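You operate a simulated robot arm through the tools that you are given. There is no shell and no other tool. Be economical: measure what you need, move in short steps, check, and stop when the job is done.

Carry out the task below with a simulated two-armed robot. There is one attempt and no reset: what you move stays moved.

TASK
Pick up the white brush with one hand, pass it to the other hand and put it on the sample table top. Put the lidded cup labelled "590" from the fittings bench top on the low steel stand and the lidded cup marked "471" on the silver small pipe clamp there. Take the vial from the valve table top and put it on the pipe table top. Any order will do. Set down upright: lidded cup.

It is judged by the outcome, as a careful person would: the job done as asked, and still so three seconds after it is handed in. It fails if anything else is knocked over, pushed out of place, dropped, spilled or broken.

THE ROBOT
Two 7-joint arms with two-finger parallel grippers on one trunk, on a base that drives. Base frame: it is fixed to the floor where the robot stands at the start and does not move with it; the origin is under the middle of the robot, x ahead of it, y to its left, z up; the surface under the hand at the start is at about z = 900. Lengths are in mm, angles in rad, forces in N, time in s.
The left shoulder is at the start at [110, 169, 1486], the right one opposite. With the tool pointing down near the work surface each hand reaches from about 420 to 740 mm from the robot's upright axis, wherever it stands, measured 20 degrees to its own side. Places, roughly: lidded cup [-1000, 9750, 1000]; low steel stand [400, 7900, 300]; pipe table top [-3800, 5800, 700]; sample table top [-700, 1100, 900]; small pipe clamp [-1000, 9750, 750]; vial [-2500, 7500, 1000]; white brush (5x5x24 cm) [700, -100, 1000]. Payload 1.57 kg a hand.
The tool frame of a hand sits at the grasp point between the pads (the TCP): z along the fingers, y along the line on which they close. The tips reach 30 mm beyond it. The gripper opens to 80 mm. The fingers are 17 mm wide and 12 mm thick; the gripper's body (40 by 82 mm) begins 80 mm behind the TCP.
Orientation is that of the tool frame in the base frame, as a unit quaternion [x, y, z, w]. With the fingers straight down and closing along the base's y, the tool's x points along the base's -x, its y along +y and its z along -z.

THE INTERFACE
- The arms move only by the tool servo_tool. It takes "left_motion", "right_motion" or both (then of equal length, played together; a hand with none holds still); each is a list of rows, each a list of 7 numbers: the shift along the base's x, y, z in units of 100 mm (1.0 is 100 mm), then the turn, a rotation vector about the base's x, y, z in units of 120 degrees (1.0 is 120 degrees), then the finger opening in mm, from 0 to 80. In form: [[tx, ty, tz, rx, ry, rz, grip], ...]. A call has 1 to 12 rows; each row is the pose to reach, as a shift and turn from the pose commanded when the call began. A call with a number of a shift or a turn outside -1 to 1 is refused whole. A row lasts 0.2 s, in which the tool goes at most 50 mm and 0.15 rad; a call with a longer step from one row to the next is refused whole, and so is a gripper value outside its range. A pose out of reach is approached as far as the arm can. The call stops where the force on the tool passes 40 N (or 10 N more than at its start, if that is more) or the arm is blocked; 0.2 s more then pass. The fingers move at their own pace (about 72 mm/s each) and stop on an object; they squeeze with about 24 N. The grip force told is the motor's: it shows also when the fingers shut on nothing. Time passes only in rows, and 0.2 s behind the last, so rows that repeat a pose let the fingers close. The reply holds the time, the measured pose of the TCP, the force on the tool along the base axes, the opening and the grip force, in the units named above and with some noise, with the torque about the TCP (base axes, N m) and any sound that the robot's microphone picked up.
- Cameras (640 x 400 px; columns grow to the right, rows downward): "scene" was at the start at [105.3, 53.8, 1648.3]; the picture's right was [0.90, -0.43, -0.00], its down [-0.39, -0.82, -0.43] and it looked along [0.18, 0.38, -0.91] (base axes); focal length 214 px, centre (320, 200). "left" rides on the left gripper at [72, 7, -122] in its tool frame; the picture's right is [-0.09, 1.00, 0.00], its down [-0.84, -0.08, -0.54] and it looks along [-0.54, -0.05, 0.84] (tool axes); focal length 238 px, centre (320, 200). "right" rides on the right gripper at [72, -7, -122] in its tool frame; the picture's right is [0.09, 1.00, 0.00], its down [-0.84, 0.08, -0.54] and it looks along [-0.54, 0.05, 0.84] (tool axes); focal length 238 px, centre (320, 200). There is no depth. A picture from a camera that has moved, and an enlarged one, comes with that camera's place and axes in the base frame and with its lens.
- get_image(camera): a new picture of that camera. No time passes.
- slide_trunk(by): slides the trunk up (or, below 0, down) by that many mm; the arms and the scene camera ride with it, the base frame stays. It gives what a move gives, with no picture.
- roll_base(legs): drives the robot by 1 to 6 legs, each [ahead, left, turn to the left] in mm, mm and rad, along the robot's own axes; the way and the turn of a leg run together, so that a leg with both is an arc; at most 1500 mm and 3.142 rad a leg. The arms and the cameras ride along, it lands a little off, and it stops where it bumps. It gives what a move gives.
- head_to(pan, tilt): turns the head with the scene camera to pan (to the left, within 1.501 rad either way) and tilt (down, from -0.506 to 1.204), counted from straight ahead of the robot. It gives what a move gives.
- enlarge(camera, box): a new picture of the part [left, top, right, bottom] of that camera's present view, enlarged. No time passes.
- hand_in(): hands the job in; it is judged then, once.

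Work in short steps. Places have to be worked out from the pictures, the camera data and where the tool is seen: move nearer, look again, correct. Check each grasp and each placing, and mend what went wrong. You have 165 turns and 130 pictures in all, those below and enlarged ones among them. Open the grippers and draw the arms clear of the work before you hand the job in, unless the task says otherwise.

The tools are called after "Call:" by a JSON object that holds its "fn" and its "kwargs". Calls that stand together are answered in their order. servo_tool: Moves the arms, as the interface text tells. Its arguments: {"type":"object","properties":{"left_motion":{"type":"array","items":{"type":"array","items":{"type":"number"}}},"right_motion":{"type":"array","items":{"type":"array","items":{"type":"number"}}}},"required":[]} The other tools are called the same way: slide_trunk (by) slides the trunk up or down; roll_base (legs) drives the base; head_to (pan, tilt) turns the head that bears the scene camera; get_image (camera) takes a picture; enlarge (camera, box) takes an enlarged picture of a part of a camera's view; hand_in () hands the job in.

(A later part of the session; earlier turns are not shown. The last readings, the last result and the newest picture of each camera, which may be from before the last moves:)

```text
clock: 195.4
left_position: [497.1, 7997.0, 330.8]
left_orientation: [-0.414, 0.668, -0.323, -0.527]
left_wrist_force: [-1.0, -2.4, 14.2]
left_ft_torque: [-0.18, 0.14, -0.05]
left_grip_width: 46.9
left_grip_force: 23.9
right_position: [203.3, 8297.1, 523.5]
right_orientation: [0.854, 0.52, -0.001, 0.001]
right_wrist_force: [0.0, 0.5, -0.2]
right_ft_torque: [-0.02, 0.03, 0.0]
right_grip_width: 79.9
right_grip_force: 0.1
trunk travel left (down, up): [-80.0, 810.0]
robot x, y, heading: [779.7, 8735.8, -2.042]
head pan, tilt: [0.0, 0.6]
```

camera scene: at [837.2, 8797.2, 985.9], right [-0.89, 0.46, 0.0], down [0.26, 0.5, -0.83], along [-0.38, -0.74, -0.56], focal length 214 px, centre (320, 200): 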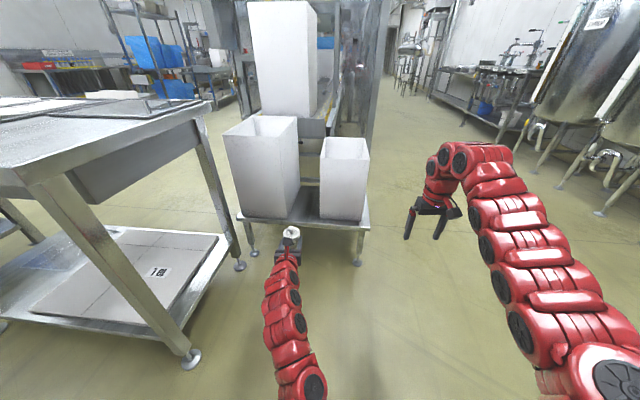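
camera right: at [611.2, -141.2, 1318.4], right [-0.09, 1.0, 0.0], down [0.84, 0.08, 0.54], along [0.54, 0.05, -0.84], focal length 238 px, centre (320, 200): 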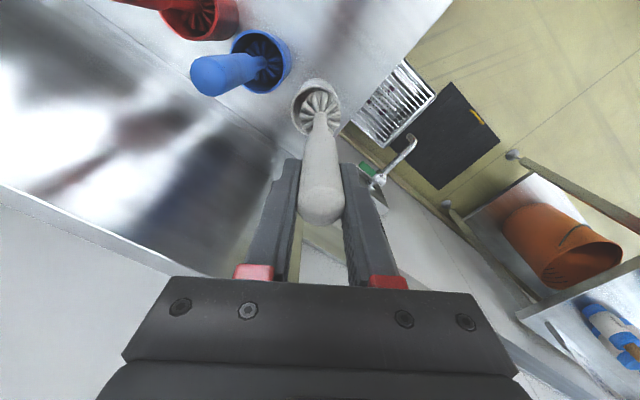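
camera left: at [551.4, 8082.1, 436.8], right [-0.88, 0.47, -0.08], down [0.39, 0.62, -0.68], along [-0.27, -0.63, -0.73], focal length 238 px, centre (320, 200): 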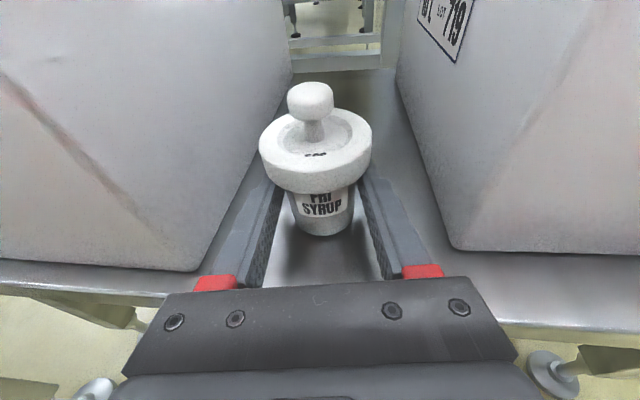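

Contact at z=331 (14 N). I relax slightly and open to 62 mm.

Call:
{"fn": "servo_tool", "kwargs": {"left_motion": [[0, 0, 0.02, 0, 0, 0, 44], [0, 0, 0.02, 0, 0, 0, 50], [0, 0, 0.02, 0, 0, 0, 54], [0, 0, 0.02, 0, 0, 0, 60], [0, 0, 0.02, 0, 0, 0, 66], [0, 0, 0.02, 0, 0, 0, 66]]}}

Call:
{"fn": "get_image", "kwargs": {"camera": "left"}}

```text
clock: 196.8
left_position: [497.1, 7997.7, 330.1]
left_orientation: [-0.413, 0.671, -0.32, -0.526]
left_wrist_force: [0.0, -0.5, -0.3]
left_ft_torque: [0.0, 0.02, 0.04]
left_grip_width: 65.9
left_grip_force: 0.1
right_position: [202.8, 8297.6, 522.5]
right_orientation: [0.854, 0.52, 0.0, 0.0]
right_wrist_force: [0.6, -0.2, -0.9]
right_ft_torque: [-0.02, 0.0, 0.03]
right_grip_width: 79.9
right_grip_force: 0.0
trunk travel left (down, up): [-80.0, 810.0]
robot x, y, heading: [783.2, 8734.1, -2.041]
head pan, tilt: [0.0, 0.6]
```

```text
43 pictures are left
camera left: at [537.9, 8090.1, 428.4], right [-0.88, 0.47, -0.08], down [0.4, 0.62, -0.68], along [-0.27, -0.63, -0.73], focal length 238 px, centre (320, 200)
```

left: 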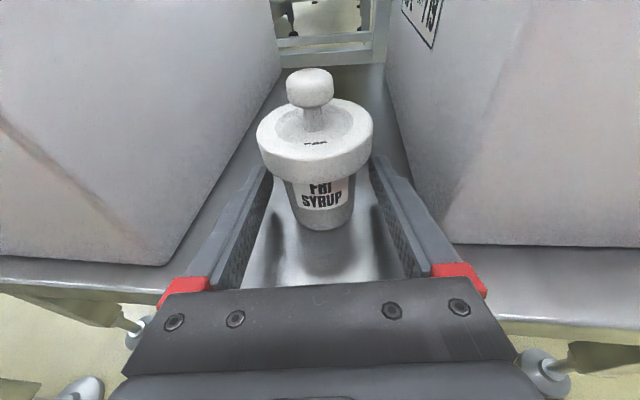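

The cup stands on the stand. I pull straight back.

Call:
{"fn": "servo_tool", "kwargs": {"left_motion": [[0.1, 0.19, 0, 0, 0, 0, 68], [0.2, 0.39, 0, 0, 0, 0, 68], [0.32, 0.62, 0, 0, 0, 0, 68], [0.46, 0.888, 0, 0, 0, 0, 68]]}}

Call:
{"fn": "roll_base", "kwargs": {"legs": [[-230, 0, 0]]}}

Call:
{"fn": "get_image", "kwargs": {"camera": "left"}}

```text
clock: 198.0
left_position: [529.3, 8034.2, 478.1]
left_orientation: [0.381, -0.6, 0.369, 0.6]
left_wrist_force: [-0.9, 0.6, -1.1]
left_ft_torque: [-0.06, 0.0, 0.0]
left_grip_width: 68.1
left_grip_force: 0.0
right_position: [202.9, 8296.0, 528.6]
right_orientation: [0.853, 0.522, 0.001, 0.0]
right_wrist_force: [0.1, -0.9, -0.4]
right_ft_torque: [0.0, -0.04, 0.0]
right_grip_width: 79.8
right_grip_force: 0.1
trunk travel left (down, up): [-80.0, 810.0]
robot x, y, heading: [779.9, 8731.6, -2.044]
head pan, tilt: [0.0, 0.6]
stopped in row 4 (left hand): the arm was blocked; the commanded pose is now the measured one
```

```text
clock: 199.7
left_position: [633.0, 8234.9, 469.9]
left_orientation: [-0.382, 0.603, -0.367, -0.596]
left_wrist_force: [0.1, 0.3, 0.6]
left_ft_torque: [-0.01, 0.01, 0.02]
left_grip_width: 68.1
left_grip_force: 0.0
right_position: [308.2, 8498.8, 524.3]
right_orientation: [0.854, 0.52, 0.003, -0.002]
right_wrist_force: [-0.2, -0.2, 0.4]
right_ft_torque: [0.01, 0.0, 0.02]
right_grip_width: 79.8
right_grip_force: 0.1
trunk travel left (down, up): [-80.0, 810.0]
robot x, y, heading: [883.0, 8938.9, -2.045]
head pan, tilt: [0.0, 0.6]
```

```text
42 pictures are left
camera left: at [681.4, 8346.0, 543.3], right [-0.9, 0.44, -0.08], down [0.31, 0.47, -0.83], along [-0.32, -0.77, -0.56], focal length 238 px, centre (320, 200)
```

left: 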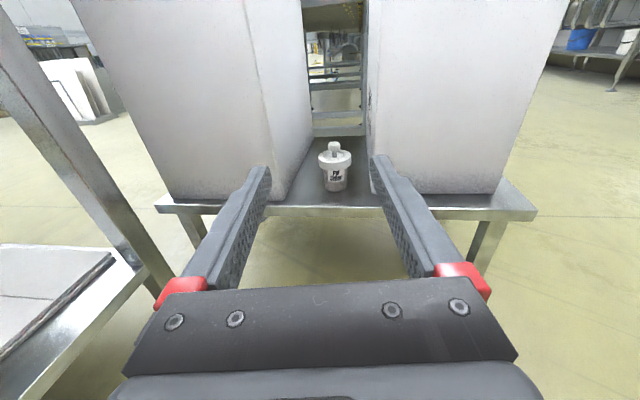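

The 590 cup stands upright between the undisturbed boxes. I raise the trunk, then head into the corridor toward the valve table.

Call:
{"fn": "slide_trunk", "kwargs": {"by": 400}}

Call:
{"fn": "slide_trunk", "kwargs": {"by": 300}}

Call:
{"fn": "roll_base", "kwargs": {"legs": [[0, -800, 0], [0, 0, -0.14]]}}

Call:
{"fn": "head_to", "kwargs": {"pan": -0.2, "tilt": 0.4}}

Call:
{"fn": "get_image", "kwargs": {"camera": "scene"}}

```text
clock: 203.5
left_position: [634.9, 8237.9, 866.6]
left_orientation: [-0.38, 0.601, -0.37, -0.598]
left_wrist_force: [0.0, -0.2, 0.3]
left_ft_torque: [0.0, -0.01, 0.01]
left_grip_width: 68.1
left_grip_force: 0.0
right_position: [309.2, 8498.8, 921.8]
right_orientation: [0.853, 0.521, 0.0, 0.0]
right_wrist_force: [0.2, 0.9, 0.1]
right_ft_torque: [0.02, 0.0, 0.02]
right_grip_width: 79.7
right_grip_force: 0.0
trunk travel left (down, up): [-480.0, 410.0]
robot x, y, heading: [888.1, 8936.7, -2.049]
head pan, tilt: [0.0, 0.6]
```

```text
clock: 206.5
left_position: [634.9, 8237.2, 1165.5]
left_orientation: [-0.38, 0.602, -0.369, -0.598]
left_wrist_force: [-0.2, 0.1, 0.3]
left_ft_torque: [-0.03, 0.01, -0.01]
left_grip_width: 68.0
left_grip_force: 0.1
right_position: [308.5, 8500.4, 1221.2]
right_orientation: [0.854, 0.521, 0.0, 0.0]
right_wrist_force: [-0.2, -0.2, -0.2]
right_ft_torque: [0.04, 0.01, 0.0]
right_grip_width: 80.0
right_grip_force: 0.0
trunk travel left (down, up): [-780.0, 110.0]
robot x, y, heading: [888.8, 8937.4, -2.049]
head pan, tilt: [0.0, 0.6]
```

```text
clock: 211.4
left_position: [-170.1, 8643.2, 1166.7]
left_orientation: [-0.338, 0.626, -0.328, -0.622]
left_wrist_force: [-0.3, 0.1, -0.4]
left_ft_torque: [-0.02, 0.0, 0.03]
left_grip_width: 67.8
left_grip_force: 0.1
right_position: [-455.7, 8948.2, 1222.3]
right_orientation: [0.888, 0.46, 0.0, 0.001]
right_wrist_force: [0.5, -0.2, -0.7]
right_ft_torque: [-0.03, -0.04, -0.01]
right_grip_width: 80.1
right_grip_force: 0.0
trunk travel left (down, up): [-780.0, 110.0]
robot x, y, heading: [178.1, 9301.4, -2.185]
head pan, tilt: [0.0, 0.6]
```

```text
clock: 212.2
left_position: [-169.5, 8644.9, 1166.7]
left_orientation: [-0.338, 0.626, -0.327, -0.622]
left_wrist_force: [0.3, 0.2, 0.0]
left_ft_torque: [-0.01, -0.01, 0.04]
left_grip_width: 68.1
left_grip_force: 0.2
right_position: [-456.7, 8948.7, 1221.4]
right_orientation: [0.888, 0.461, 0.0, 0.0]
right_wrist_force: [-0.7, 1.5, 0.0]
right_ft_torque: [0.0, 0.01, 0.02]
right_grip_width: 80.1
right_grip_force: 0.1
trunk travel left (down, up): [-780.0, 110.0]
robot x, y, heading: [173.3, 9298.8, -2.186]
head pan, tilt: [-0.201, 0.4]
```

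```text
41 pictures are left
camera scene: at [60.5, 9171.4, 1687.1], right [-0.69, 0.73, 0.0], down [0.28, 0.27, -0.92], along [-0.67, -0.63, -0.39], focal length 214 px, centre (320, 200)
```

scene: 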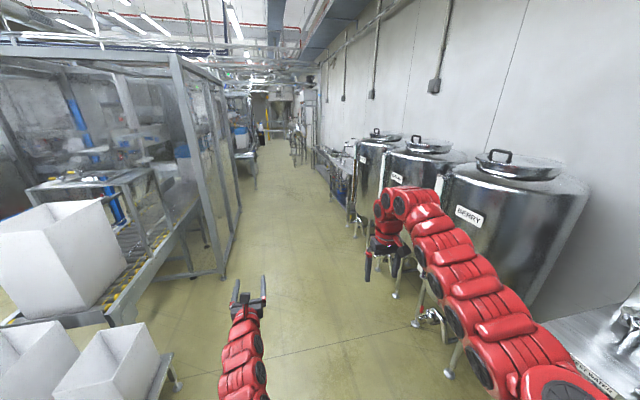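

The corridor is clear. I drive ahead 2.9 m along it and turn right to face the wall tables near the vial.

Call:
{"fn": "roll_base", "kwargs": {"legs": [[1400, 50, 0], [1450, 0, 0], [0, 0, -1.571]]}}

Call:
{"fn": "head_to", "kwargs": {"pan": 0.15, "tilt": 0.55}}

Call:
{"fn": "get_image", "kwargs": {"camera": "scene"}}

```text
clock: 229.8
left_position: [-2071.1, 7280.4, 1169.1]
left_orientation: [0.203, 0.682, 0.207, -0.671]
left_wrist_force: [-0.4, 0.4, -0.6]
left_ft_torque: [0.0, -0.02, 0.01]
left_grip_width: 68.1
left_grip_force: 0.0
right_position: [-1766.8, 7568.9, 1221.7]
right_orientation: [0.954, -0.301, 0.0, 0.001]
right_wrist_force: [0.5, 0.0, 0.1]
right_ft_torque: [0.05, -0.03, -0.02]
right_grip_width: 79.5
right_grip_force: 0.0
trunk travel left (down, up): [-780.0, 110.0]
robot x, y, heading: [-1412.2, 6938.5, 2.527]
head pan, tilt: [-0.201, 0.4]
```

```text
clock: 230.6
left_position: [-2070.6, 7281.4, 1166.5]
left_orientation: [0.203, 0.682, 0.208, -0.671]
left_wrist_force: [0.3, 0.3, 0.6]
left_ft_torque: [-0.01, 0.01, 0.02]
left_grip_width: 68.2
left_grip_force: 0.1
right_position: [-1766.5, 7567.7, 1221.4]
right_orientation: [0.954, -0.301, -0.001, 0.0]
right_wrist_force: [-0.3, -0.3, 1.0]
right_ft_torque: [-0.01, 0.01, -0.03]
right_grip_width: 80.0
right_grip_force: 0.0
trunk travel left (down, up): [-780.0, 110.0]
robot x, y, heading: [-1411.4, 6934.7, 2.526]
head pan, tilt: [0.15, 0.55]
```

```text
40 pictures are left
camera scene: at [-1559.0, 7022.7, 1673.5], right [0.45, 0.9, 0.0], down [0.47, -0.23, -0.85], along [-0.76, 0.38, -0.52], focal length 214 px, centre (320, 200)
```

scene: 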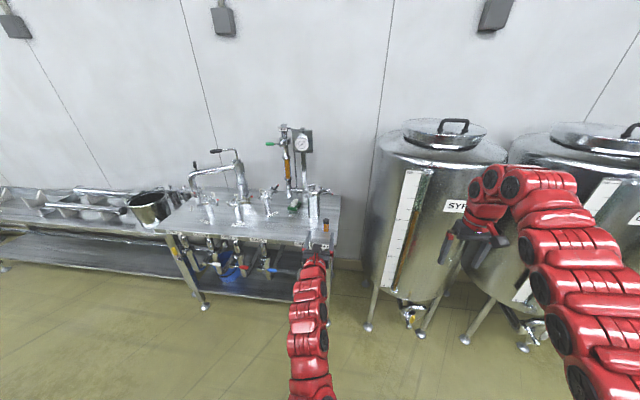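

Call:
{"fn": "enlarge", "kwargs": {"camera": "scene", "box": [160, 160, 360, 260]}}

Call:
{"fn": "get_image", "kwargs": {"camera": "left"}}

```text
3.20 times, centred on (260, 210) of scene
camera zoom: at [-1559.0, 7022.7, 1673.5], right [0.45, 0.9, 0.0], down [0.47, -0.23, -0.85], along [-0.76, 0.38, -0.52], focal length 686 px, centre (512, 168)
```

zoom: 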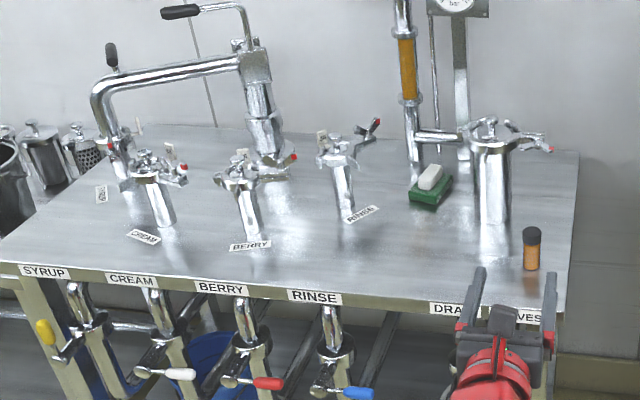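

```text
38 pictures are left
camera left: at [-1966.3, 7218.4, 1239.9], right [0.55, 0.83, -0.08], down [0.42, -0.36, -0.83], along [-0.72, 0.43, -0.55], focal length 238 px, centre (320, 200)
```

left: 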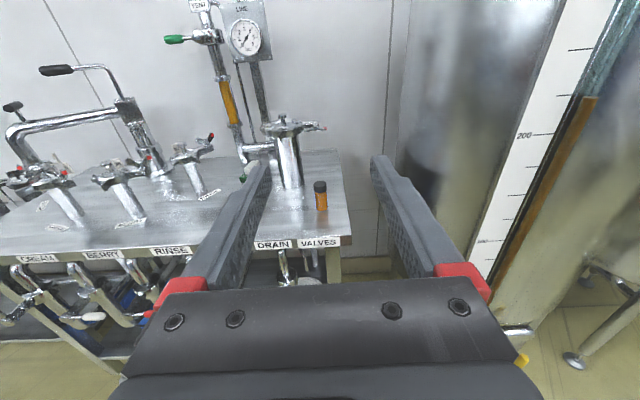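

The amber vial with black cap is at about (-2385, 7473), table top z≈890. I shift the base left (keeping the right arm off the tank), bring the left hand back in line with the vial, lower and pitch it slightly.

Call:
{"fn": "roll_base", "kwargs": {"legs": [[0, 180, 0]]}}

Call:
{"fn": "servo_tool", "kwargs": {"left_motion": [[0.15, 0.22, -0.15, 0, 0, 0, 70], [0.3, 0.44, -0.3, -0.029, -0.041, 0, 70], [0.45, 0.65, -0.5, -0.058, -0.082, 0, 70], [0.5, 0.72, -0.8, -0.058, -0.082, 0, 70], [0.5, 0.72, -1.0, -0.058, -0.082, 0, 70], [0.5, 0.72, -1.0, -0.058, -0.082, 0, 70]]}}

Call:
{"fn": "get_image", "kwargs": {"camera": "left"}}

```text
clock: 232.1
left_position: [-2172.7, 7137.2, 1166.5]
left_orientation: [0.202, 0.682, 0.206, -0.672]
left_wrist_force: [-0.1, 0.0, 0.4]
left_ft_torque: [0.0, 0.01, -0.02]
left_grip_width: 67.7
left_grip_force: 0.0
right_position: [-1867.8, 7424.0, 1219.5]
right_orientation: [0.954, -0.301, -0.001, 0.001]
right_wrist_force: [0.3, 0.5, 0.7]
right_ft_torque: [-0.01, -0.01, 0.03]
right_grip_width: 80.0
right_grip_force: 0.1
trunk travel left (down, up): [-780.0, 110.0]
robot x, y, heading: [-1511.6, 6796.7, 2.531]
head pan, tilt: [0.15, 0.55]
```

```text
clock: 233.5
left_position: [-2122.4, 7205.3, 1066.8]
left_orientation: [0.225, 0.748, 0.183, -0.597]
left_wrist_force: [-0.9, 0.3, 0.0]
left_ft_torque: [0.0, 0.0, 0.02]
left_grip_width: 70.2
left_grip_force: 0.2
right_position: [-1868.6, 7422.8, 1221.3]
right_orientation: [0.954, -0.3, -0.002, 0.0]
right_wrist_force: [0.6, -0.3, 0.1]
right_ft_torque: [0.01, 0.02, 0.02]
right_grip_width: 80.0
right_grip_force: 0.0
trunk travel left (down, up): [-780.0, 110.0]
robot x, y, heading: [-1516.7, 6789.9, 2.531]
head pan, tilt: [0.15, 0.55]
```

```text
37 pictures are left
camera left: at [-2033.0, 7154.5, 1163.9], right [0.57, 0.82, -0.09], down [0.55, -0.46, -0.7], along [-0.61, 0.35, -0.71], focal length 238 px, centre (320, 200)
```

left: 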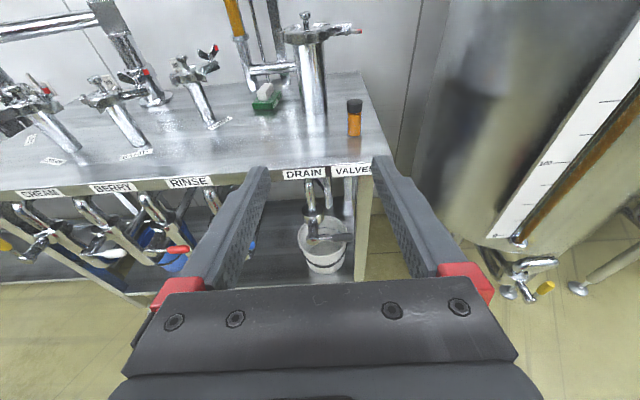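

The vial is 63 mm to the right and 365 mm ahead. I align laterally, lower, and roll ahead 255.

Call:
{"fn": "servo_tool", "kwargs": {"left_motion": [[0.12, 0.17, -0.3, 0, 0, 0, 70], [0.24, 0.34, -0.6, 0, 0, 0, 70], [0.36, 0.52, -1.0, 0, 0, 0, 70], [0.36, 0.52, -1.0, 0, 0, 0, 70]]}}

Call:
{"fn": "roll_base", "kwargs": {"legs": [[250, 0, 0]]}}

Call:
{"fn": "get_image", "kwargs": {"camera": "left"}}

```text
clock: 234.5
left_position: [-2086.4, 7260.0, 968.1]
left_orientation: [0.225, 0.748, 0.183, -0.597]
left_wrist_force: [0.1, -0.2, -0.3]
left_ft_torque: [0.0, -0.03, -0.01]
left_grip_width: 70.0
left_grip_force: 0.1
right_position: [-1867.7, 7422.7, 1221.9]
right_orientation: [0.954, -0.301, -0.001, 0.0]
right_wrist_force: [0.7, 0.4, 0.7]
right_ft_torque: [-0.01, 0.01, 0.02]
right_grip_width: 79.8
right_grip_force: 0.1
trunk travel left (down, up): [-780.0, 110.0]
robot x, y, heading: [-1513.3, 6789.1, 2.532]
head pan, tilt: [0.15, 0.55]
```

```text
clock: 236.3
left_position: [-2290.4, 7403.3, 966.9]
left_orientation: [0.224, 0.748, 0.183, -0.598]
left_wrist_force: [-0.4, -0.2, 0.4]
left_ft_torque: [0.0, 0.01, 0.01]
left_grip_width: 69.8
left_grip_force: 0.1
right_position: [-2072.6, 7566.3, 1222.4]
right_orientation: [0.954, -0.3, 0.0, 0.0]
right_wrist_force: [0.3, -0.3, 0.5]
right_ft_torque: [0.03, -0.01, 0.02]
right_grip_width: 80.0
right_grip_force: 0.0
trunk travel left (down, up): [-780.0, 110.0]
robot x, y, heading: [-1717.4, 6940.5, 2.535]
head pan, tilt: [0.15, 0.55]
```

```text
36 pictures are left
camera left: at [-2201.9, 7350.5, 1064.0], right [0.57, 0.82, -0.09], down [0.55, -0.46, -0.7], along [-0.61, 0.35, -0.71], focal length 238 px, centre (320, 200)
```

left: 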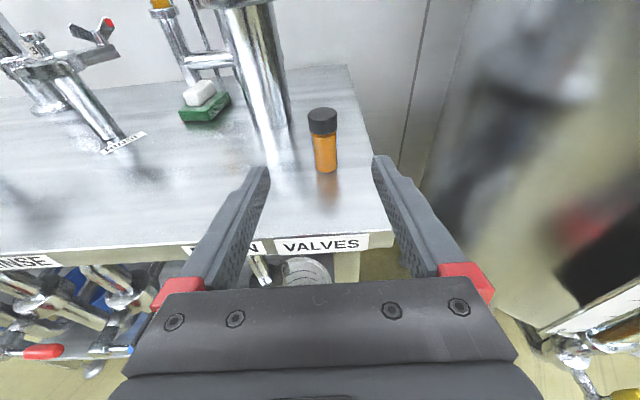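

The vial (~60 mm tall, cap above z≈934) is 125 mm straight ahead. I lower to z=917 and advance.

Call:
{"fn": "servo_tool", "kwargs": {"left_motion": [[0, 0, -0.25, 0, 0, 0, 70], [0, 0, -0.5, 0, 0, 0, 70], [-0.25, 0.18, -0.5, 0, 0, 0, 70], [-0.5, 0.355, -0.5, 0, 0, 0, 70], [-0.75, 0.53, -0.5, 0, 0, 0, 70], [-1.0, 0.71, -0.5, 0, 0, 0, 70], [-1.0, 0.71, -0.5, 0, 0, 0, 70]]}}

Call:
{"fn": "get_image", "kwargs": {"camera": "left"}}

```text
clock: 237.9
left_position: [-2338.5, 7443.1, 926.4]
left_orientation: [0.225, 0.748, 0.183, -0.596]
left_wrist_force: [0.4, 0.2, -0.1]
left_ft_torque: [0.0, 0.0, -0.01]
left_grip_width: 69.8
left_grip_force: 0.0
left hand out of reach, approached as far as the arm can: row 4, 5, 6, 7
right_position: [-2072.2, 7565.6, 1220.7]
right_orientation: [0.954, -0.301, 0.0, 0.001]
right_wrist_force: [-0.5, 0.3, -0.5]
right_ft_torque: [0.0, 0.04, -0.01]
right_grip_width: 80.0
right_grip_force: 0.0
trunk travel left (down, up): [-780.0, 110.0]
robot x, y, heading: [-1718.9, 6935.7, 2.534]
head pan, tilt: [0.15, 0.55]
```

```text
35 pictures are left
camera left: at [-2248.6, 7390.8, 1023.7], right [0.57, 0.82, -0.09], down [0.55, -0.46, -0.7], along [-0.61, 0.35, -0.71], focal length 238 px, centre (320, 200)
```

left: 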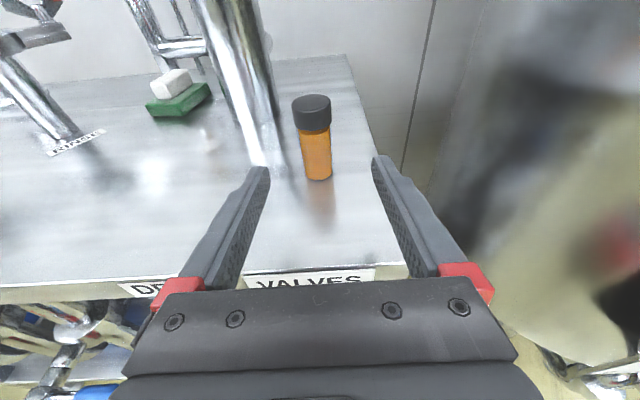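

The vial is just out of reach with the shoulder this high. I pull the hand back off the table, lower the trunk 130 mm, and approach again.

Call:
{"fn": "servo_tool", "kwargs": {"left_motion": [[0.3, -0.21, 0.1, 0, 0, 0, 70], [0.6, -0.42, 0.2, 0, 0, 0, 70], [0.9, -0.63, 0.3, 0, 0, 0, 70]]}}

Call:
{"fn": "servo_tool", "kwargs": {"left_motion": [[0.3, -0.21, 0.3, 0, 0, 0, 70], [0.6, -0.42, 0.6, 0, 0, 0, 70], [0.6, -0.42, 0.9, 0, 0, 0, 70]]}}

Call:
{"fn": "slide_trunk", "kwargs": {"by": -130}}

Call:
{"fn": "get_image", "kwargs": {"camera": "left"}}

```text
clock: 238.3
left_position: [-2319.6, 7410.8, 882.0]
left_orientation: [0.254, 0.769, 0.138, -0.57]
left_wrist_force: [-0.1, 0.6, 0.1]
left_ft_torque: [0.02, -0.01, -0.04]
left_grip_width: 70.0
left_grip_force: 0.0
right_position: [-2071.7, 7565.5, 1222.3]
right_orientation: [0.954, -0.301, -0.001, -0.001]
right_wrist_force: [-0.6, -0.4, -0.1]
right_ft_torque: [0.0, 0.03, 0.0]
right_grip_width: 79.9
right_grip_force: 0.1
trunk travel left (down, up): [-780.0, 110.0]
robot x, y, heading: [-1718.2, 6937.1, 2.535]
head pan, tilt: [0.15, 0.55]
stopped in row 1 (left hand): the force on the tool passed its limit at 153 N (the readings are from after the stop); the commanded pose is now the measured one
```

```text
clock: 239.1
left_position: [-2261.1, 7369.9, 972.1]
left_orientation: [0.254, 0.77, 0.137, -0.57]
left_wrist_force: [1.3, 0.5, 0.3]
left_ft_torque: [0.01, 0.0, 0.01]
left_grip_width: 70.0
left_grip_force: 0.0
right_position: [-2073.1, 7566.7, 1219.7]
right_orientation: [0.954, -0.3, 0.0, 0.001]
right_wrist_force: [-0.5, 0.3, -0.8]
right_ft_torque: [0.01, -0.01, -0.01]
right_grip_width: 80.1
right_grip_force: 0.0
trunk travel left (down, up): [-780.0, 110.0]
robot x, y, heading: [-1716.5, 6940.7, 2.532]
head pan, tilt: [0.15, 0.55]
```

```text
clock: 240.7
left_position: [-2260.6, 7369.5, 842.2]
left_orientation: [0.254, 0.769, 0.137, -0.57]
left_wrist_force: [0.0, 0.2, 0.1]
left_ft_torque: [-0.06, 0.04, 0.03]
left_grip_width: 70.1
left_grip_force: 0.1
right_position: [-2073.6, 7567.0, 1091.9]
right_orientation: [0.954, -0.301, -0.002, 0.001]
right_wrist_force: [0.7, -0.6, 0.5]
right_ft_torque: [-0.01, -0.01, 0.0]
right_grip_width: 80.1
right_grip_force: 0.1
trunk travel left (down, up): [-650.0, 240.0]
robot x, y, heading: [-1716.1, 6934.5, 2.536]
head pan, tilt: [0.15, 0.55]
```

```text
34 pictures are left
camera left: at [-2173.7, 7330.8, 947.4], right [0.56, 0.81, -0.17], down [0.58, -0.53, -0.62], along [-0.59, 0.25, -0.77], focal length 238 px, centre (320, 200)
```

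left: 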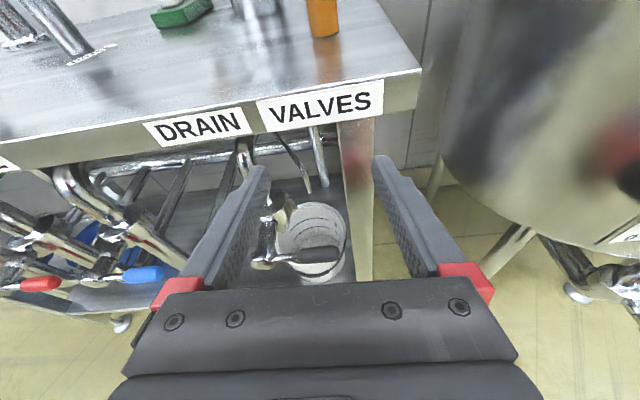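

The fingers bumped the table during the retreat, but the vial stands as before. I raise the hand in front of the edge, restore the orientation, and look.

Call:
{"fn": "servo_tool", "kwargs": {"left_motion": [[0.05, -0.03, 0.2, 0.029, 0.008, -0.003, 70], [0.05, -0.03, 0.6, 0.0587, 0.0162, -0.0053, 70], [0.05, -0.03, 1.0, 0.0587, 0.0162, -0.0053, 70], [0.05, -0.03, 1.0, 0.0587, 0.0162, -0.0053, 70]]}}

Call:
{"fn": "get_image", "kwargs": {"camera": "left"}}

```text
clock: 241.7
left_position: [-2255.9, 7366.4, 941.0]
left_orientation: [0.225, 0.748, 0.183, -0.597]
left_wrist_force: [-0.9, 0.0, -0.2]
left_ft_torque: [-0.01, 0.0, 0.0]
left_grip_width: 70.2
left_grip_force: 0.0
right_position: [-2074.0, 7566.1, 1091.1]
right_orientation: [0.954, -0.301, 0.0, 0.0]
right_wrist_force: [0.3, 0.2, 0.8]
right_ft_torque: [-0.04, 0.0, -0.01]
right_grip_width: 79.7
right_grip_force: 0.1
trunk travel left (down, up): [-650.0, 240.0]
robot x, y, heading: [-1718.8, 6937.2, 2.527]
head pan, tilt: [0.15, 0.55]
```

```text
33 pictures are left
camera left: at [-2165.8, 7313.7, 1038.6], right [0.57, 0.82, -0.08], down [0.55, -0.46, -0.7], along [-0.61, 0.35, -0.71], focal length 238 px, centre (320, 200)
```

left: 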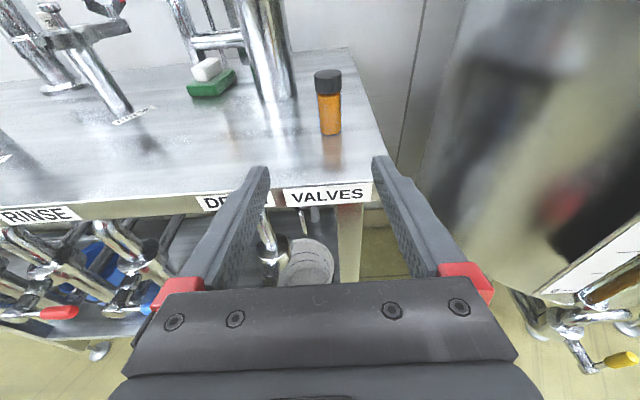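

The vial is at (-2386, 7468). I advance in two steps at z≈920.

Call:
{"fn": "servo_tool", "kwargs": {"left_motion": [[0.03, 0.05, -0.2, 0, 0, 0, 70], [-0.25, 0.25, -0.2, 0, 0, 0, 70], [-0.55, 0.45, -0.2, 0, 0, 0, 70], [-0.85, 0.68, -0.2, 0, 0, 0, 70], [-0.85, 0.68, -0.2, 0, 0, 0, 70]]}}

Call:
{"fn": "get_image", "kwargs": {"camera": "left"}}

```text
clock: 242.9
left_position: [-2340.7, 7434.4, 922.7]
left_orientation: [0.225, 0.748, 0.183, -0.597]
left_wrist_force: [-0.3, -0.3, -0.5]
left_ft_torque: [0.05, -0.04, -0.02]
left_grip_width: 70.1
left_grip_force: 0.0
right_position: [-2072.9, 7566.7, 1091.7]
right_orientation: [0.954, -0.3, -0.001, 0.001]
right_wrist_force: [-0.4, -0.2, 0.4]
right_ft_torque: [0.03, 0.03, 0.01]
right_grip_width: 79.9
right_grip_force: 0.1
trunk travel left (down, up): [-650.0, 240.0]
robot x, y, heading: [-1721.1, 6935.6, 2.531]
head pan, tilt: [0.15, 0.55]
```

```text
32 pictures are left
camera left: at [-2250.7, 7382.0, 1019.9], right [0.57, 0.82, -0.08], down [0.55, -0.46, -0.7], along [-0.61, 0.35, -0.71], focal length 238 px, centre (320, 200)
```

left: 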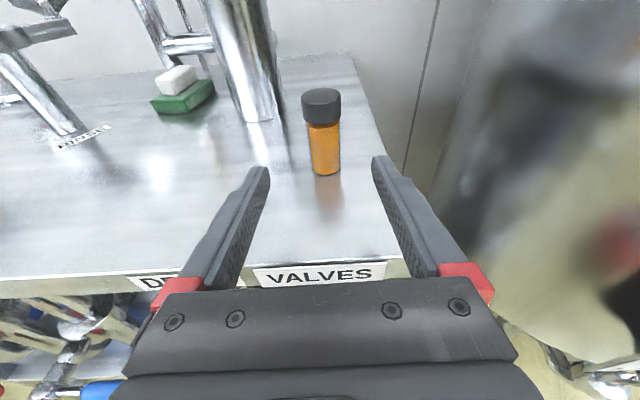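

Call:
{"fn": "servo_tool", "kwargs": {"left_motion": [[-0.2, 0.15, -0.04, 0, 0, 0, 70], [-0.4, 0.31, -0.04, 0, 0, 0, 70], [-0.48, 0.38, -0.04, 0, 0, 0, 70], [-0.48, 0.38, -0.04, 0, 0, 0, 70], [-0.48, 0.38, -0.04, 0, 0, 0, 15], [-0.48, 0.38, -0.04, 0, 0, 0, 15], [-0.48, 0.38, -0.04, 0, 0, 0, 15], [-0.48, 0.38, -0.04, 0, 0, 0, 15], [-0.48, 0.38, -0.04, 0, 0, 0, 15]]}}

Call:
{"fn": "get_image", "kwargs": {"camera": "left"}}

```text
clock: 244.9
left_position: [-2388.4, 7471.1, 918.7]
left_orientation: [0.225, 0.749, 0.182, -0.596]
left_wrist_force: [-0.1, -0.5, -0.7]
left_ft_torque: [0.01, 0.03, 0.04]
left_grip_width: 15.2
left_grip_force: 0.3
right_position: [-2072.4, 7566.3, 1091.2]
right_orientation: [0.954, -0.301, 0.0, 0.0]
right_wrist_force: [-0.2, 0.5, -0.3]
right_ft_torque: [0.0, -0.02, -0.01]
right_grip_width: 79.7
right_grip_force: 0.0
trunk travel left (down, up): [-650.0, 240.0]
robot x, y, heading: [-1716.1, 6937.8, 2.53]
head pan, tilt: [0.15, 0.55]
```

```text
31 pictures are left
camera left: at [-2298.2, 7419.9, 1015.1], right [0.57, 0.82, -0.08], down [0.55, -0.46, -0.7], along [-0.61, 0.35, -0.71], focal length 238 px, centre (320, 200)
```

left: 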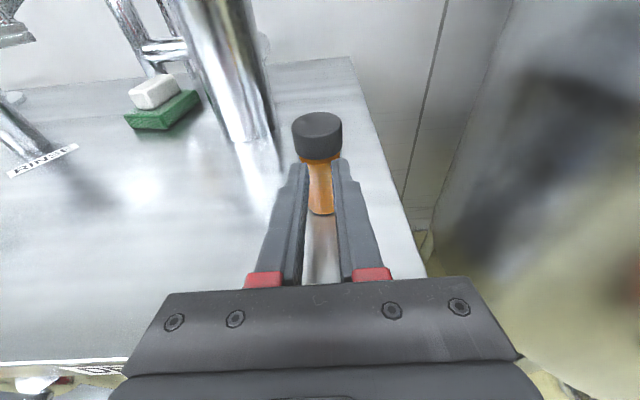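

The fingers closed just short of the vial: the table top is really ~865, so it's ~30 mm farther. I reopen, go forward 30 mm and down 15, and re-check.

Call:
{"fn": "servo_tool", "kwargs": {"left_motion": [[0, 0, 0, 0, 0, 0, 70], [0, 0, 0, 0, 0, 0, 70], [0, 0, -0.05, 0, 0, 0, 70], [-0.1, 0.07, -0.15, 0, 0, 0, 70], [-0.25, 0.17, -0.15, 0, 0, 0, 70], [-0.25, 0.17, -0.15, 0, 0, 0, 70]]}}

Call:
{"fn": "get_image", "kwargs": {"camera": "left"}}

```text
clock: 246.3
left_position: [-2397.4, 7479.5, 903.9]
left_orientation: [0.226, 0.748, 0.184, -0.596]
left_wrist_force: [0.1, 0.6, 0.1]
left_ft_torque: [-0.02, -0.02, 0.01]
left_grip_width: 70.0
left_grip_force: 0.1
left hand out of reach, approached as far as the arm can: row 5, 6
right_position: [-2072.6, 7566.6, 1090.8]
right_orientation: [0.954, -0.301, -0.001, 0.001]
right_wrist_force: [-0.8, 0.0, 0.1]
right_ft_torque: [-0.03, -0.02, 0.03]
right_grip_width: 80.0
right_grip_force: 0.0
trunk travel left (down, up): [-650.0, 240.0]
robot x, y, heading: [-1722.9, 6935.0, 2.527]
head pan, tilt: [0.15, 0.55]
```

```text
30 pictures are left
camera left: at [-2308.0, 7427.9, 1000.1], right [0.57, 0.82, -0.09], down [0.55, -0.46, -0.7], along [-0.61, 0.35, -0.71], focal length 238 px, centre (320, 200)
```

left: 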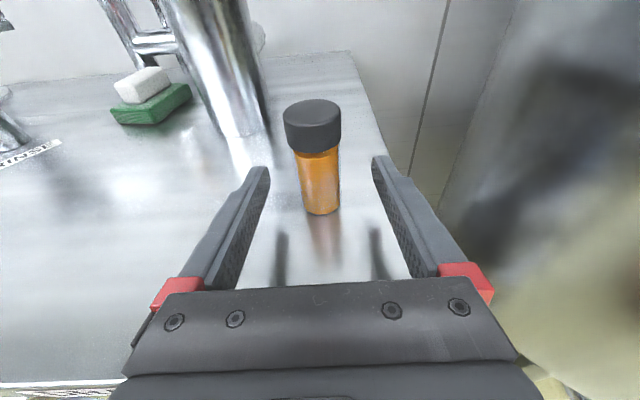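

I need about 20 mm more than the arm can reach, so I roll the base ahead 20.

Call:
{"fn": "roll_base", "kwargs": {"legs": [[20, 0, 0]]}}

Call:
{"fn": "get_image", "kwargs": {"camera": "left"}}

```text
clock: 247.1
left_position: [-2413.2, 7490.8, 905.4]
left_orientation: [0.225, 0.748, 0.183, -0.597]
left_wrist_force: [-0.4, -0.3, 0.3]
left_ft_torque: [0.03, -0.01, -0.01]
left_grip_width: 69.9
left_grip_force: 0.0
right_position: [-2087.6, 7576.1, 1092.2]
right_orientation: [0.953, -0.301, -0.001, 0.0]
right_wrist_force: [-0.8, -0.4, 0.6]
right_ft_torque: [0.0, 0.0, -0.01]
right_grip_width: 80.0
right_grip_force: 0.0
trunk travel left (down, up): [-650.0, 240.0]
robot x, y, heading: [-1730.3, 6949.2, 2.533]
head pan, tilt: [0.15, 0.55]
```

```text
29 pictures are left
camera left: at [-2323.1, 7437.8, 1001.5], right [0.57, 0.82, -0.08], down [0.55, -0.46, -0.7], along [-0.61, 0.35, -0.71], focal length 238 px, centre (320, 200)
```

left: 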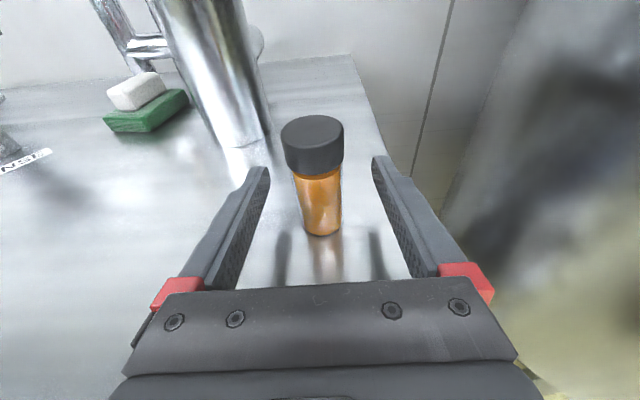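

The vial is now well inside the fingers. I close.

Call:
{"fn": "servo_tool", "kwargs": {"left_motion": [[0, 0, 0, 0, 0, 0, 15], [0, 0, 0, 0, 0, 0, 15], [0, 0, 0, 0, 0, 0, 15], [0, 0, 0, 0, 0, 0, 15], [0, 0, 0, 0, 0, 0, 15]]}}

```text
clock: 248.2
left_position: [-2413.0, 7490.5, 902.4]
left_orientation: [0.225, 0.748, 0.183, -0.596]
left_wrist_force: [0.1, 0.2, -0.8]
left_ft_torque: [0.03, -0.01, -0.01]
left_grip_width: 31.9
left_grip_force: 23.8
right_position: [-2089.1, 7577.5, 1091.5]
right_orientation: [0.954, -0.301, 0.0, 0.001]
right_wrist_force: [0.9, 0.0, 0.5]
right_ft_torque: [0.01, 0.0, 0.03]
right_grip_width: 79.9
right_grip_force: 0.1
trunk travel left (down, up): [-650.0, 240.0]
robot x, y, heading: [-1735.1, 6948.2, 2.528]
head pan, tilt: [0.15, 0.55]
```

Gripped at 32 mm. I lift with the trunk and back the base off.

Call:
{"fn": "slide_trunk", "kwargs": {"by": 90}}

Call:
{"fn": "roll_base", "kwargs": {"legs": [[-500, 0, 0]]}}

Call:
{"fn": "get_image", "kwargs": {"camera": "left"}}

```text
clock: 249.5
left_position: [-2414.7, 7491.2, 993.3]
left_orientation: [0.225, 0.748, 0.183, -0.596]
left_wrist_force: [-0.1, -0.8, -1.1]
left_ft_torque: [0.01, 0.01, 0.03]
left_grip_width: 32.0
left_grip_force: 23.6
right_position: [-2088.3, 7578.0, 1181.3]
right_orientation: [0.954, -0.301, -0.001, 0.001]
right_wrist_force: [1.2, 0.2, 0.2]
right_ft_torque: [0.01, 0.01, -0.03]
right_grip_width: 80.4
right_grip_force: 0.1
trunk travel left (down, up): [-740.0, 150.0]
robot x, y, heading: [-1736.4, 6946.3, 2.527]
head pan, tilt: [0.15, 0.55]
```

```text
clock: 252.4
left_position: [-2010.5, 7207.0, 992.3]
left_orientation: [0.224, 0.748, 0.182, -0.597]
left_wrist_force: [0.0, -0.6, -0.7]
left_ft_torque: [0.05, -0.04, -0.01]
left_grip_width: 32.0
left_grip_force: 23.9
right_position: [-1684.6, 7293.6, 1181.2]
right_orientation: [0.954, -0.3, -0.001, 0.001]
right_wrist_force: [-1.0, -0.1, -1.2]
right_ft_torque: [0.02, 0.03, -0.03]
right_grip_width: 80.0
right_grip_force: 0.0
trunk travel left (down, up): [-740.0, 150.0]
robot x, y, heading: [-1331.1, 6667.2, 2.537]
head pan, tilt: [0.15, 0.55]
```

```text
28 pictures are left
camera left: at [-1920.7, 7154.2, 1089.8], right [0.57, 0.82, -0.08], down [0.55, -0.46, -0.7], along [-0.61, 0.35, -0.71], focal length 238 px, centre (320, 200)
```

left: 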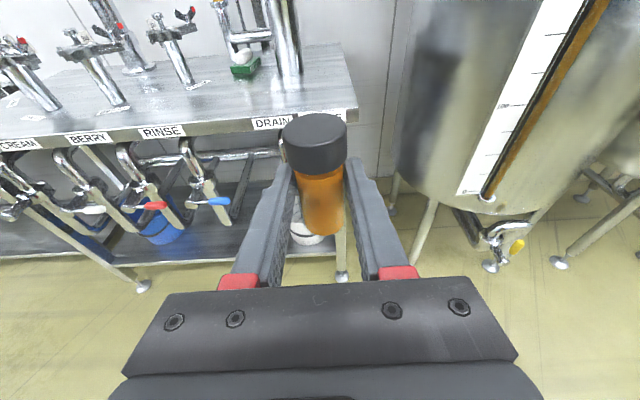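

The vial is held upright. I slide left along the corridor toward the pipe table and look.

Call:
{"fn": "roll_base", "kwargs": {"legs": [[100, 1300, 0]]}}

Call:
{"fn": "head_to", "kwargs": {"pan": 0.5, "tilt": 0.55}}

Call:
{"fn": "get_image", "kwargs": {"camera": "scene"}}

```text
clock: 259.0
left_position: [-2838.9, 6194.0, 992.6]
left_orientation: [0.226, 0.748, 0.184, -0.596]
left_wrist_force: [1.2, 0.7, -1.0]
left_ft_torque: [-0.01, 0.0, 0.02]
left_grip_width: 32.1
left_grip_force: 24.0
right_position: [-2514.0, 6280.6, 1181.0]
right_orientation: [0.953, -0.302, 0.001, 0.001]
right_wrist_force: [0.4, 0.3, 0.0]
right_ft_torque: [0.04, -0.02, -0.05]
right_grip_width: 80.1
right_grip_force: 0.0
trunk travel left (down, up): [-740.0, 150.0]
robot x, y, heading: [-2157.3, 5652.5, 2.527]
head pan, tilt: [0.15, 0.55]
```

```text
clock: 259.8
left_position: [-2838.7, 6193.3, 993.1]
left_orientation: [0.226, 0.748, 0.184, -0.596]
left_wrist_force: [-0.1, 1.3, -0.4]
left_ft_torque: [-0.02, -0.02, 0.02]
left_grip_width: 32.1
left_grip_force: 23.9
right_position: [-2512.8, 6280.9, 1181.3]
right_orientation: [0.953, -0.302, -0.002, 0.001]
right_wrist_force: [0.6, -1.0, -0.1]
right_ft_torque: [-0.02, 0.0, -0.06]
right_grip_width: 79.8
right_grip_force: 0.1
trunk travel left (down, up): [-740.0, 150.0]
robot x, y, heading: [-2163.0, 5648.4, 2.527]
head pan, tilt: [0.499, 0.55]
```

```text
27 pictures are left
camera scene: at [-2315.3, 5704.7, 1633.4], right [0.11, 0.99, 0.0], down [0.52, -0.06, -0.85], along [-0.85, 0.1, -0.52], focal length 214 px, centre (320, 200)
```

scene: 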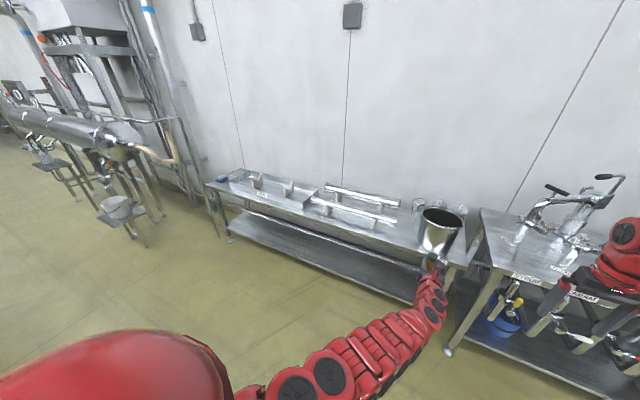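

Call:
{"fn": "enlarge", "kwargs": {"camera": "scene", "box": [200, 160, 480, 290]}}

```text
2.29 times, centred on (340, 225) of scene
camera zoom: at [-2315.3, 5704.7, 1633.4], right [0.11, 0.99, 0.0], down [0.52, -0.06, -0.85], along [-0.85, 0.1, -0.52], focal length 490 px, centre (274, 143)
```

zoom: 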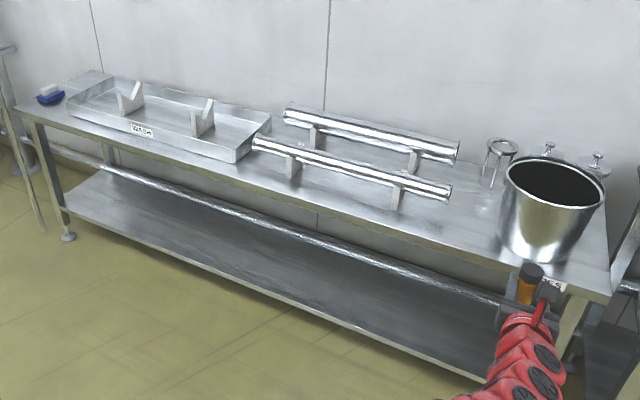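

The pipe table has a free front strip left of the pot, at about (-3311, 6294) with top z≈700. I align the base left, lower the trunk and check with the left camera.

Call:
{"fn": "roll_base", "kwargs": {"legs": [[0, 195, 0]]}}

Call:
{"fn": "slide_trunk", "kwargs": {"by": -170}}

Call:
{"fn": "get_image", "kwargs": {"camera": "left"}}

Call:
{"fn": "get_image", "kwargs": {"camera": "scene"}}

```text
clock: 261.4
left_position: [-2949.6, 6035.1, 992.5]
left_orientation: [0.225, 0.748, 0.183, -0.596]
left_wrist_force: [-0.4, 0.7, -0.9]
left_ft_torque: [0.0, -0.02, 0.0]
left_grip_width: 32.0
left_grip_force: 23.7
right_position: [-2626.1, 6121.2, 1180.7]
right_orientation: [0.954, -0.3, 0.0, 0.001]
right_wrist_force: [0.3, 0.4, -0.4]
right_ft_torque: [-0.01, 0.0, 0.03]
right_grip_width: 79.8
right_grip_force: 0.1
trunk travel left (down, up): [-740.0, 150.0]
robot x, y, heading: [-2269.4, 5493.8, 2.533]
head pan, tilt: [0.499, 0.55]
```

```text
clock: 263.3
left_position: [-2950.3, 6034.3, 824.3]
left_orientation: [0.225, 0.749, 0.183, -0.596]
left_wrist_force: [-0.7, 0.2, -1.6]
left_ft_torque: [-0.01, -0.02, 0.0]
left_grip_width: 31.9
left_grip_force: 23.8
right_position: [-2625.8, 6120.8, 1011.0]
right_orientation: [0.954, -0.301, 0.0, 0.0]
right_wrist_force: [-0.2, -0.6, -0.5]
right_ft_torque: [-0.01, 0.01, 0.0]
right_grip_width: 80.0
right_grip_force: 0.0
trunk travel left (down, up): [-570.0, 320.0]
robot x, y, heading: [-2274.8, 5488.6, 2.532]
head pan, tilt: [0.499, 0.55]
```

```text
25 pictures are left
camera left: at [-2860.6, 5981.8, 920.2], right [0.57, 0.82, -0.08], down [0.55, -0.46, -0.7], along [-0.61, 0.35, -0.71], focal length 238 px, centre (320, 200)
```

left: 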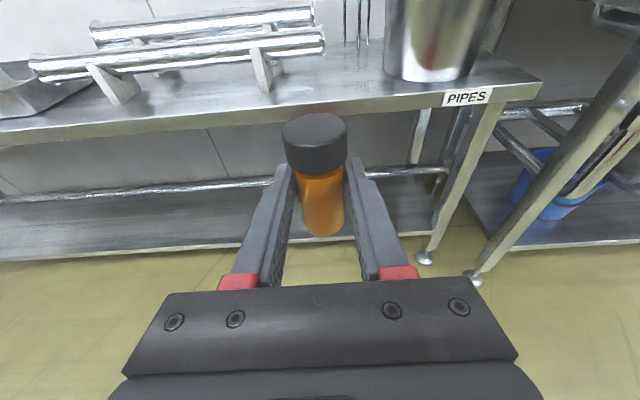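

```text
24 pictures are left
camera scene: at [-2426.4, 5545.4, 1463.5], right [0.11, 0.99, 0.0], down [0.52, -0.06, -0.85], along [-0.85, 0.09, -0.52], focal length 214 px, centre (320, 200)
```

scene: 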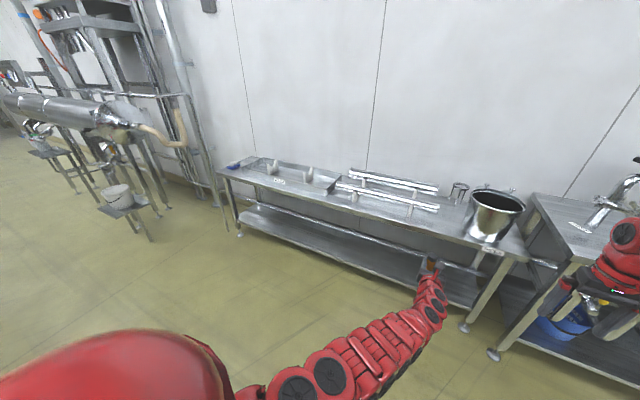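

The spot between pipe and pot is straight ahead. I roll ahead 400 with the vial above table height.

Call:
{"fn": "roll_base", "kwargs": {"legs": [[400, 0, 0]]}}

Call:
{"fn": "get_image", "kwargs": {"camera": "left"}}

```text
clock: 265.8
left_position: [-3278.1, 6262.6, 823.6]
left_orientation: [0.225, 0.748, 0.183, -0.597]
left_wrist_force: [0.4, 0.3, -0.7]
left_ft_torque: [0.03, -0.01, 0.0]
left_grip_width: 31.7
left_grip_force: 24.3
right_position: [-2953.0, 6350.2, 1011.0]
right_orientation: [0.954, -0.3, 0.0, 0.0]
right_wrist_force: [-0.4, 0.0, 0.7]
right_ft_torque: [-0.02, -0.02, -0.01]
right_grip_width: 80.1
right_grip_force: 0.0
trunk travel left (down, up): [-570.0, 320.0]
robot x, y, heading: [-2598.2, 5720.2, 2.532]
head pan, tilt: [0.499, 0.55]
```

```text
23 pictures are left
camera left: at [-3187.9, 6210.5, 919.7], right [0.57, 0.82, -0.08], down [0.55, -0.46, -0.7], along [-0.61, 0.35, -0.71], focal length 238 px, centre (320, 200)
```

left: 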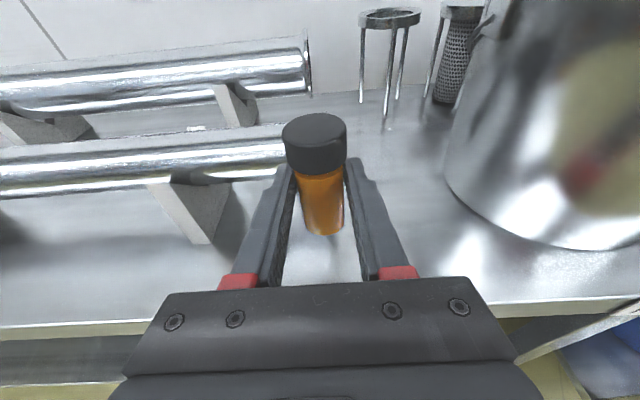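

Clearances are good: the pipe end is ~100 mm beyond, the pot to the right. I move in 30 mm more from the edge and lower most of the way.

Call:
{"fn": "servo_tool", "kwargs": {"left_motion": [[-0.12, 0.086, 0, 0, 0, 0, 15], [-0.246, 0.172, 0, 0, 0, 0, 15], [-0.246, 0.172, -0.25, 0, 0, 0, 15], [-0.246, 0.172, -0.5, 0, 0, 0, 15], [-0.246, 0.172, -0.62, 0, 0, 0, 15], [-0.246, 0.172, -0.62, 0, 0, 0, 15]]}}

Call:
{"fn": "get_image", "kwargs": {"camera": "left"}}

```text
clock: 267.2
left_position: [-3290.6, 6242.2, 802.8]
left_orientation: [0.225, 0.749, 0.182, -0.597]
left_wrist_force: [0.4, -0.2, -0.9]
left_ft_torque: [-0.03, 0.0, 0.05]
left_grip_width: 31.9
left_grip_force: 23.7
left hand out of reach, approached as far as the arm can: row 1, 2, 3, 4, 5, 6
right_position: [-2952.5, 6350.2, 1011.7]
right_orientation: [0.954, -0.301, -0.001, 0.001]
right_wrist_force: [0.0, 0.6, -0.4]
right_ft_torque: [0.01, 0.0, -0.01]
right_grip_width: 79.9
right_grip_force: 0.0
trunk travel left (down, up): [-570.0, 320.0]
robot x, y, heading: [-2596.8, 5718.4, 2.531]
head pan, tilt: [0.499, 0.55]
```

```text
22 pictures are left
camera left: at [-3200.3, 6191.0, 899.9], right [0.57, 0.82, -0.09], down [0.55, -0.46, -0.7], along [-0.61, 0.35, -0.71], focal length 238 px, centre (320, 200)
```

left: 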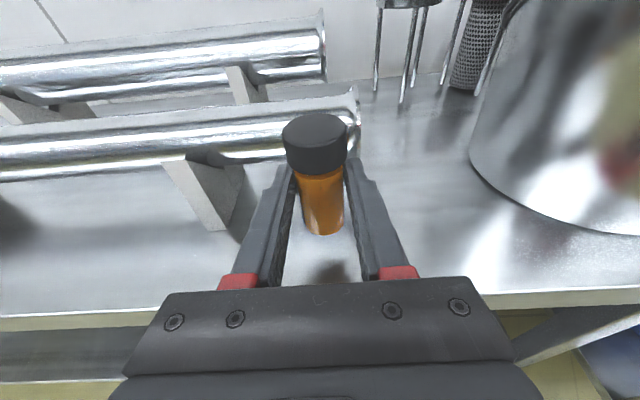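

The arm is over-extended. I pull the hand back and up, then advance the base to regain working room.

Call:
{"fn": "servo_tool", "kwargs": {"left_motion": [[0.25, -0.17, 0.4, 0, 0, 0, 15], [0.5, -0.35, 0.6, 0, 0, 0, 15], [0.75, -0.52, 0.6, 0, 0, 0, 15], [0.98, -0.69, 0.6, 0, 0, 0, 15], [0.98, -0.69, 0.6, 0, 0, 0, 15]]}}

Call:
{"fn": "slide_trunk", "kwargs": {"by": -50}}

Call:
{"fn": "get_image", "kwargs": {"camera": "left"}}

```text
refused: row 1 steps farther than a row can; nothing moved
```

```text
clock: 268.1
left_position: [-3290.7, 6244.2, 757.0]
left_orientation: [0.223, 0.747, 0.182, -0.599]
left_wrist_force: [-3.3, 2.9, 14.7]
left_ft_torque: [0.17, 0.32, -0.01]
left_grip_width: 32.3
left_grip_force: 23.8
right_position: [-2951.1, 6349.1, 962.7]
right_orientation: [0.954, -0.301, -0.001, 0.001]
right_wrist_force: [0.0, -0.8, 0.0]
right_ft_torque: [0.03, 0.02, -0.03]
right_grip_width: 80.0
right_grip_force: 0.0
trunk travel left (down, up): [-520.0, 370.0]
robot x, y, heading: [-2598.0, 5719.6, 2.537]
head pan, tilt: [0.499, 0.55]
```

```text
21 pictures are left
camera left: at [-3199.9, 6190.7, 853.0], right [0.57, 0.82, -0.09], down [0.55, -0.45, -0.7], along [-0.61, 0.35, -0.71], focal length 238 px, centre (320, 200)
```

left: 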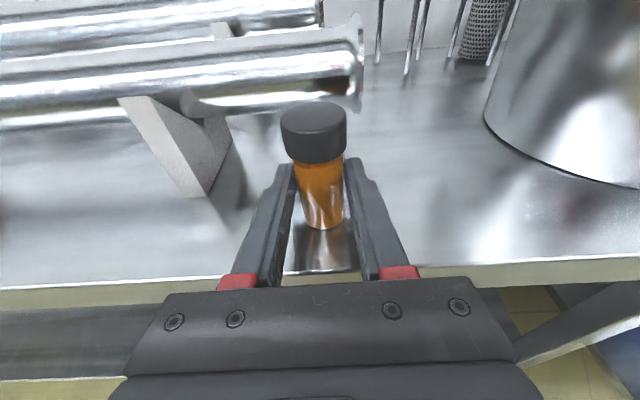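

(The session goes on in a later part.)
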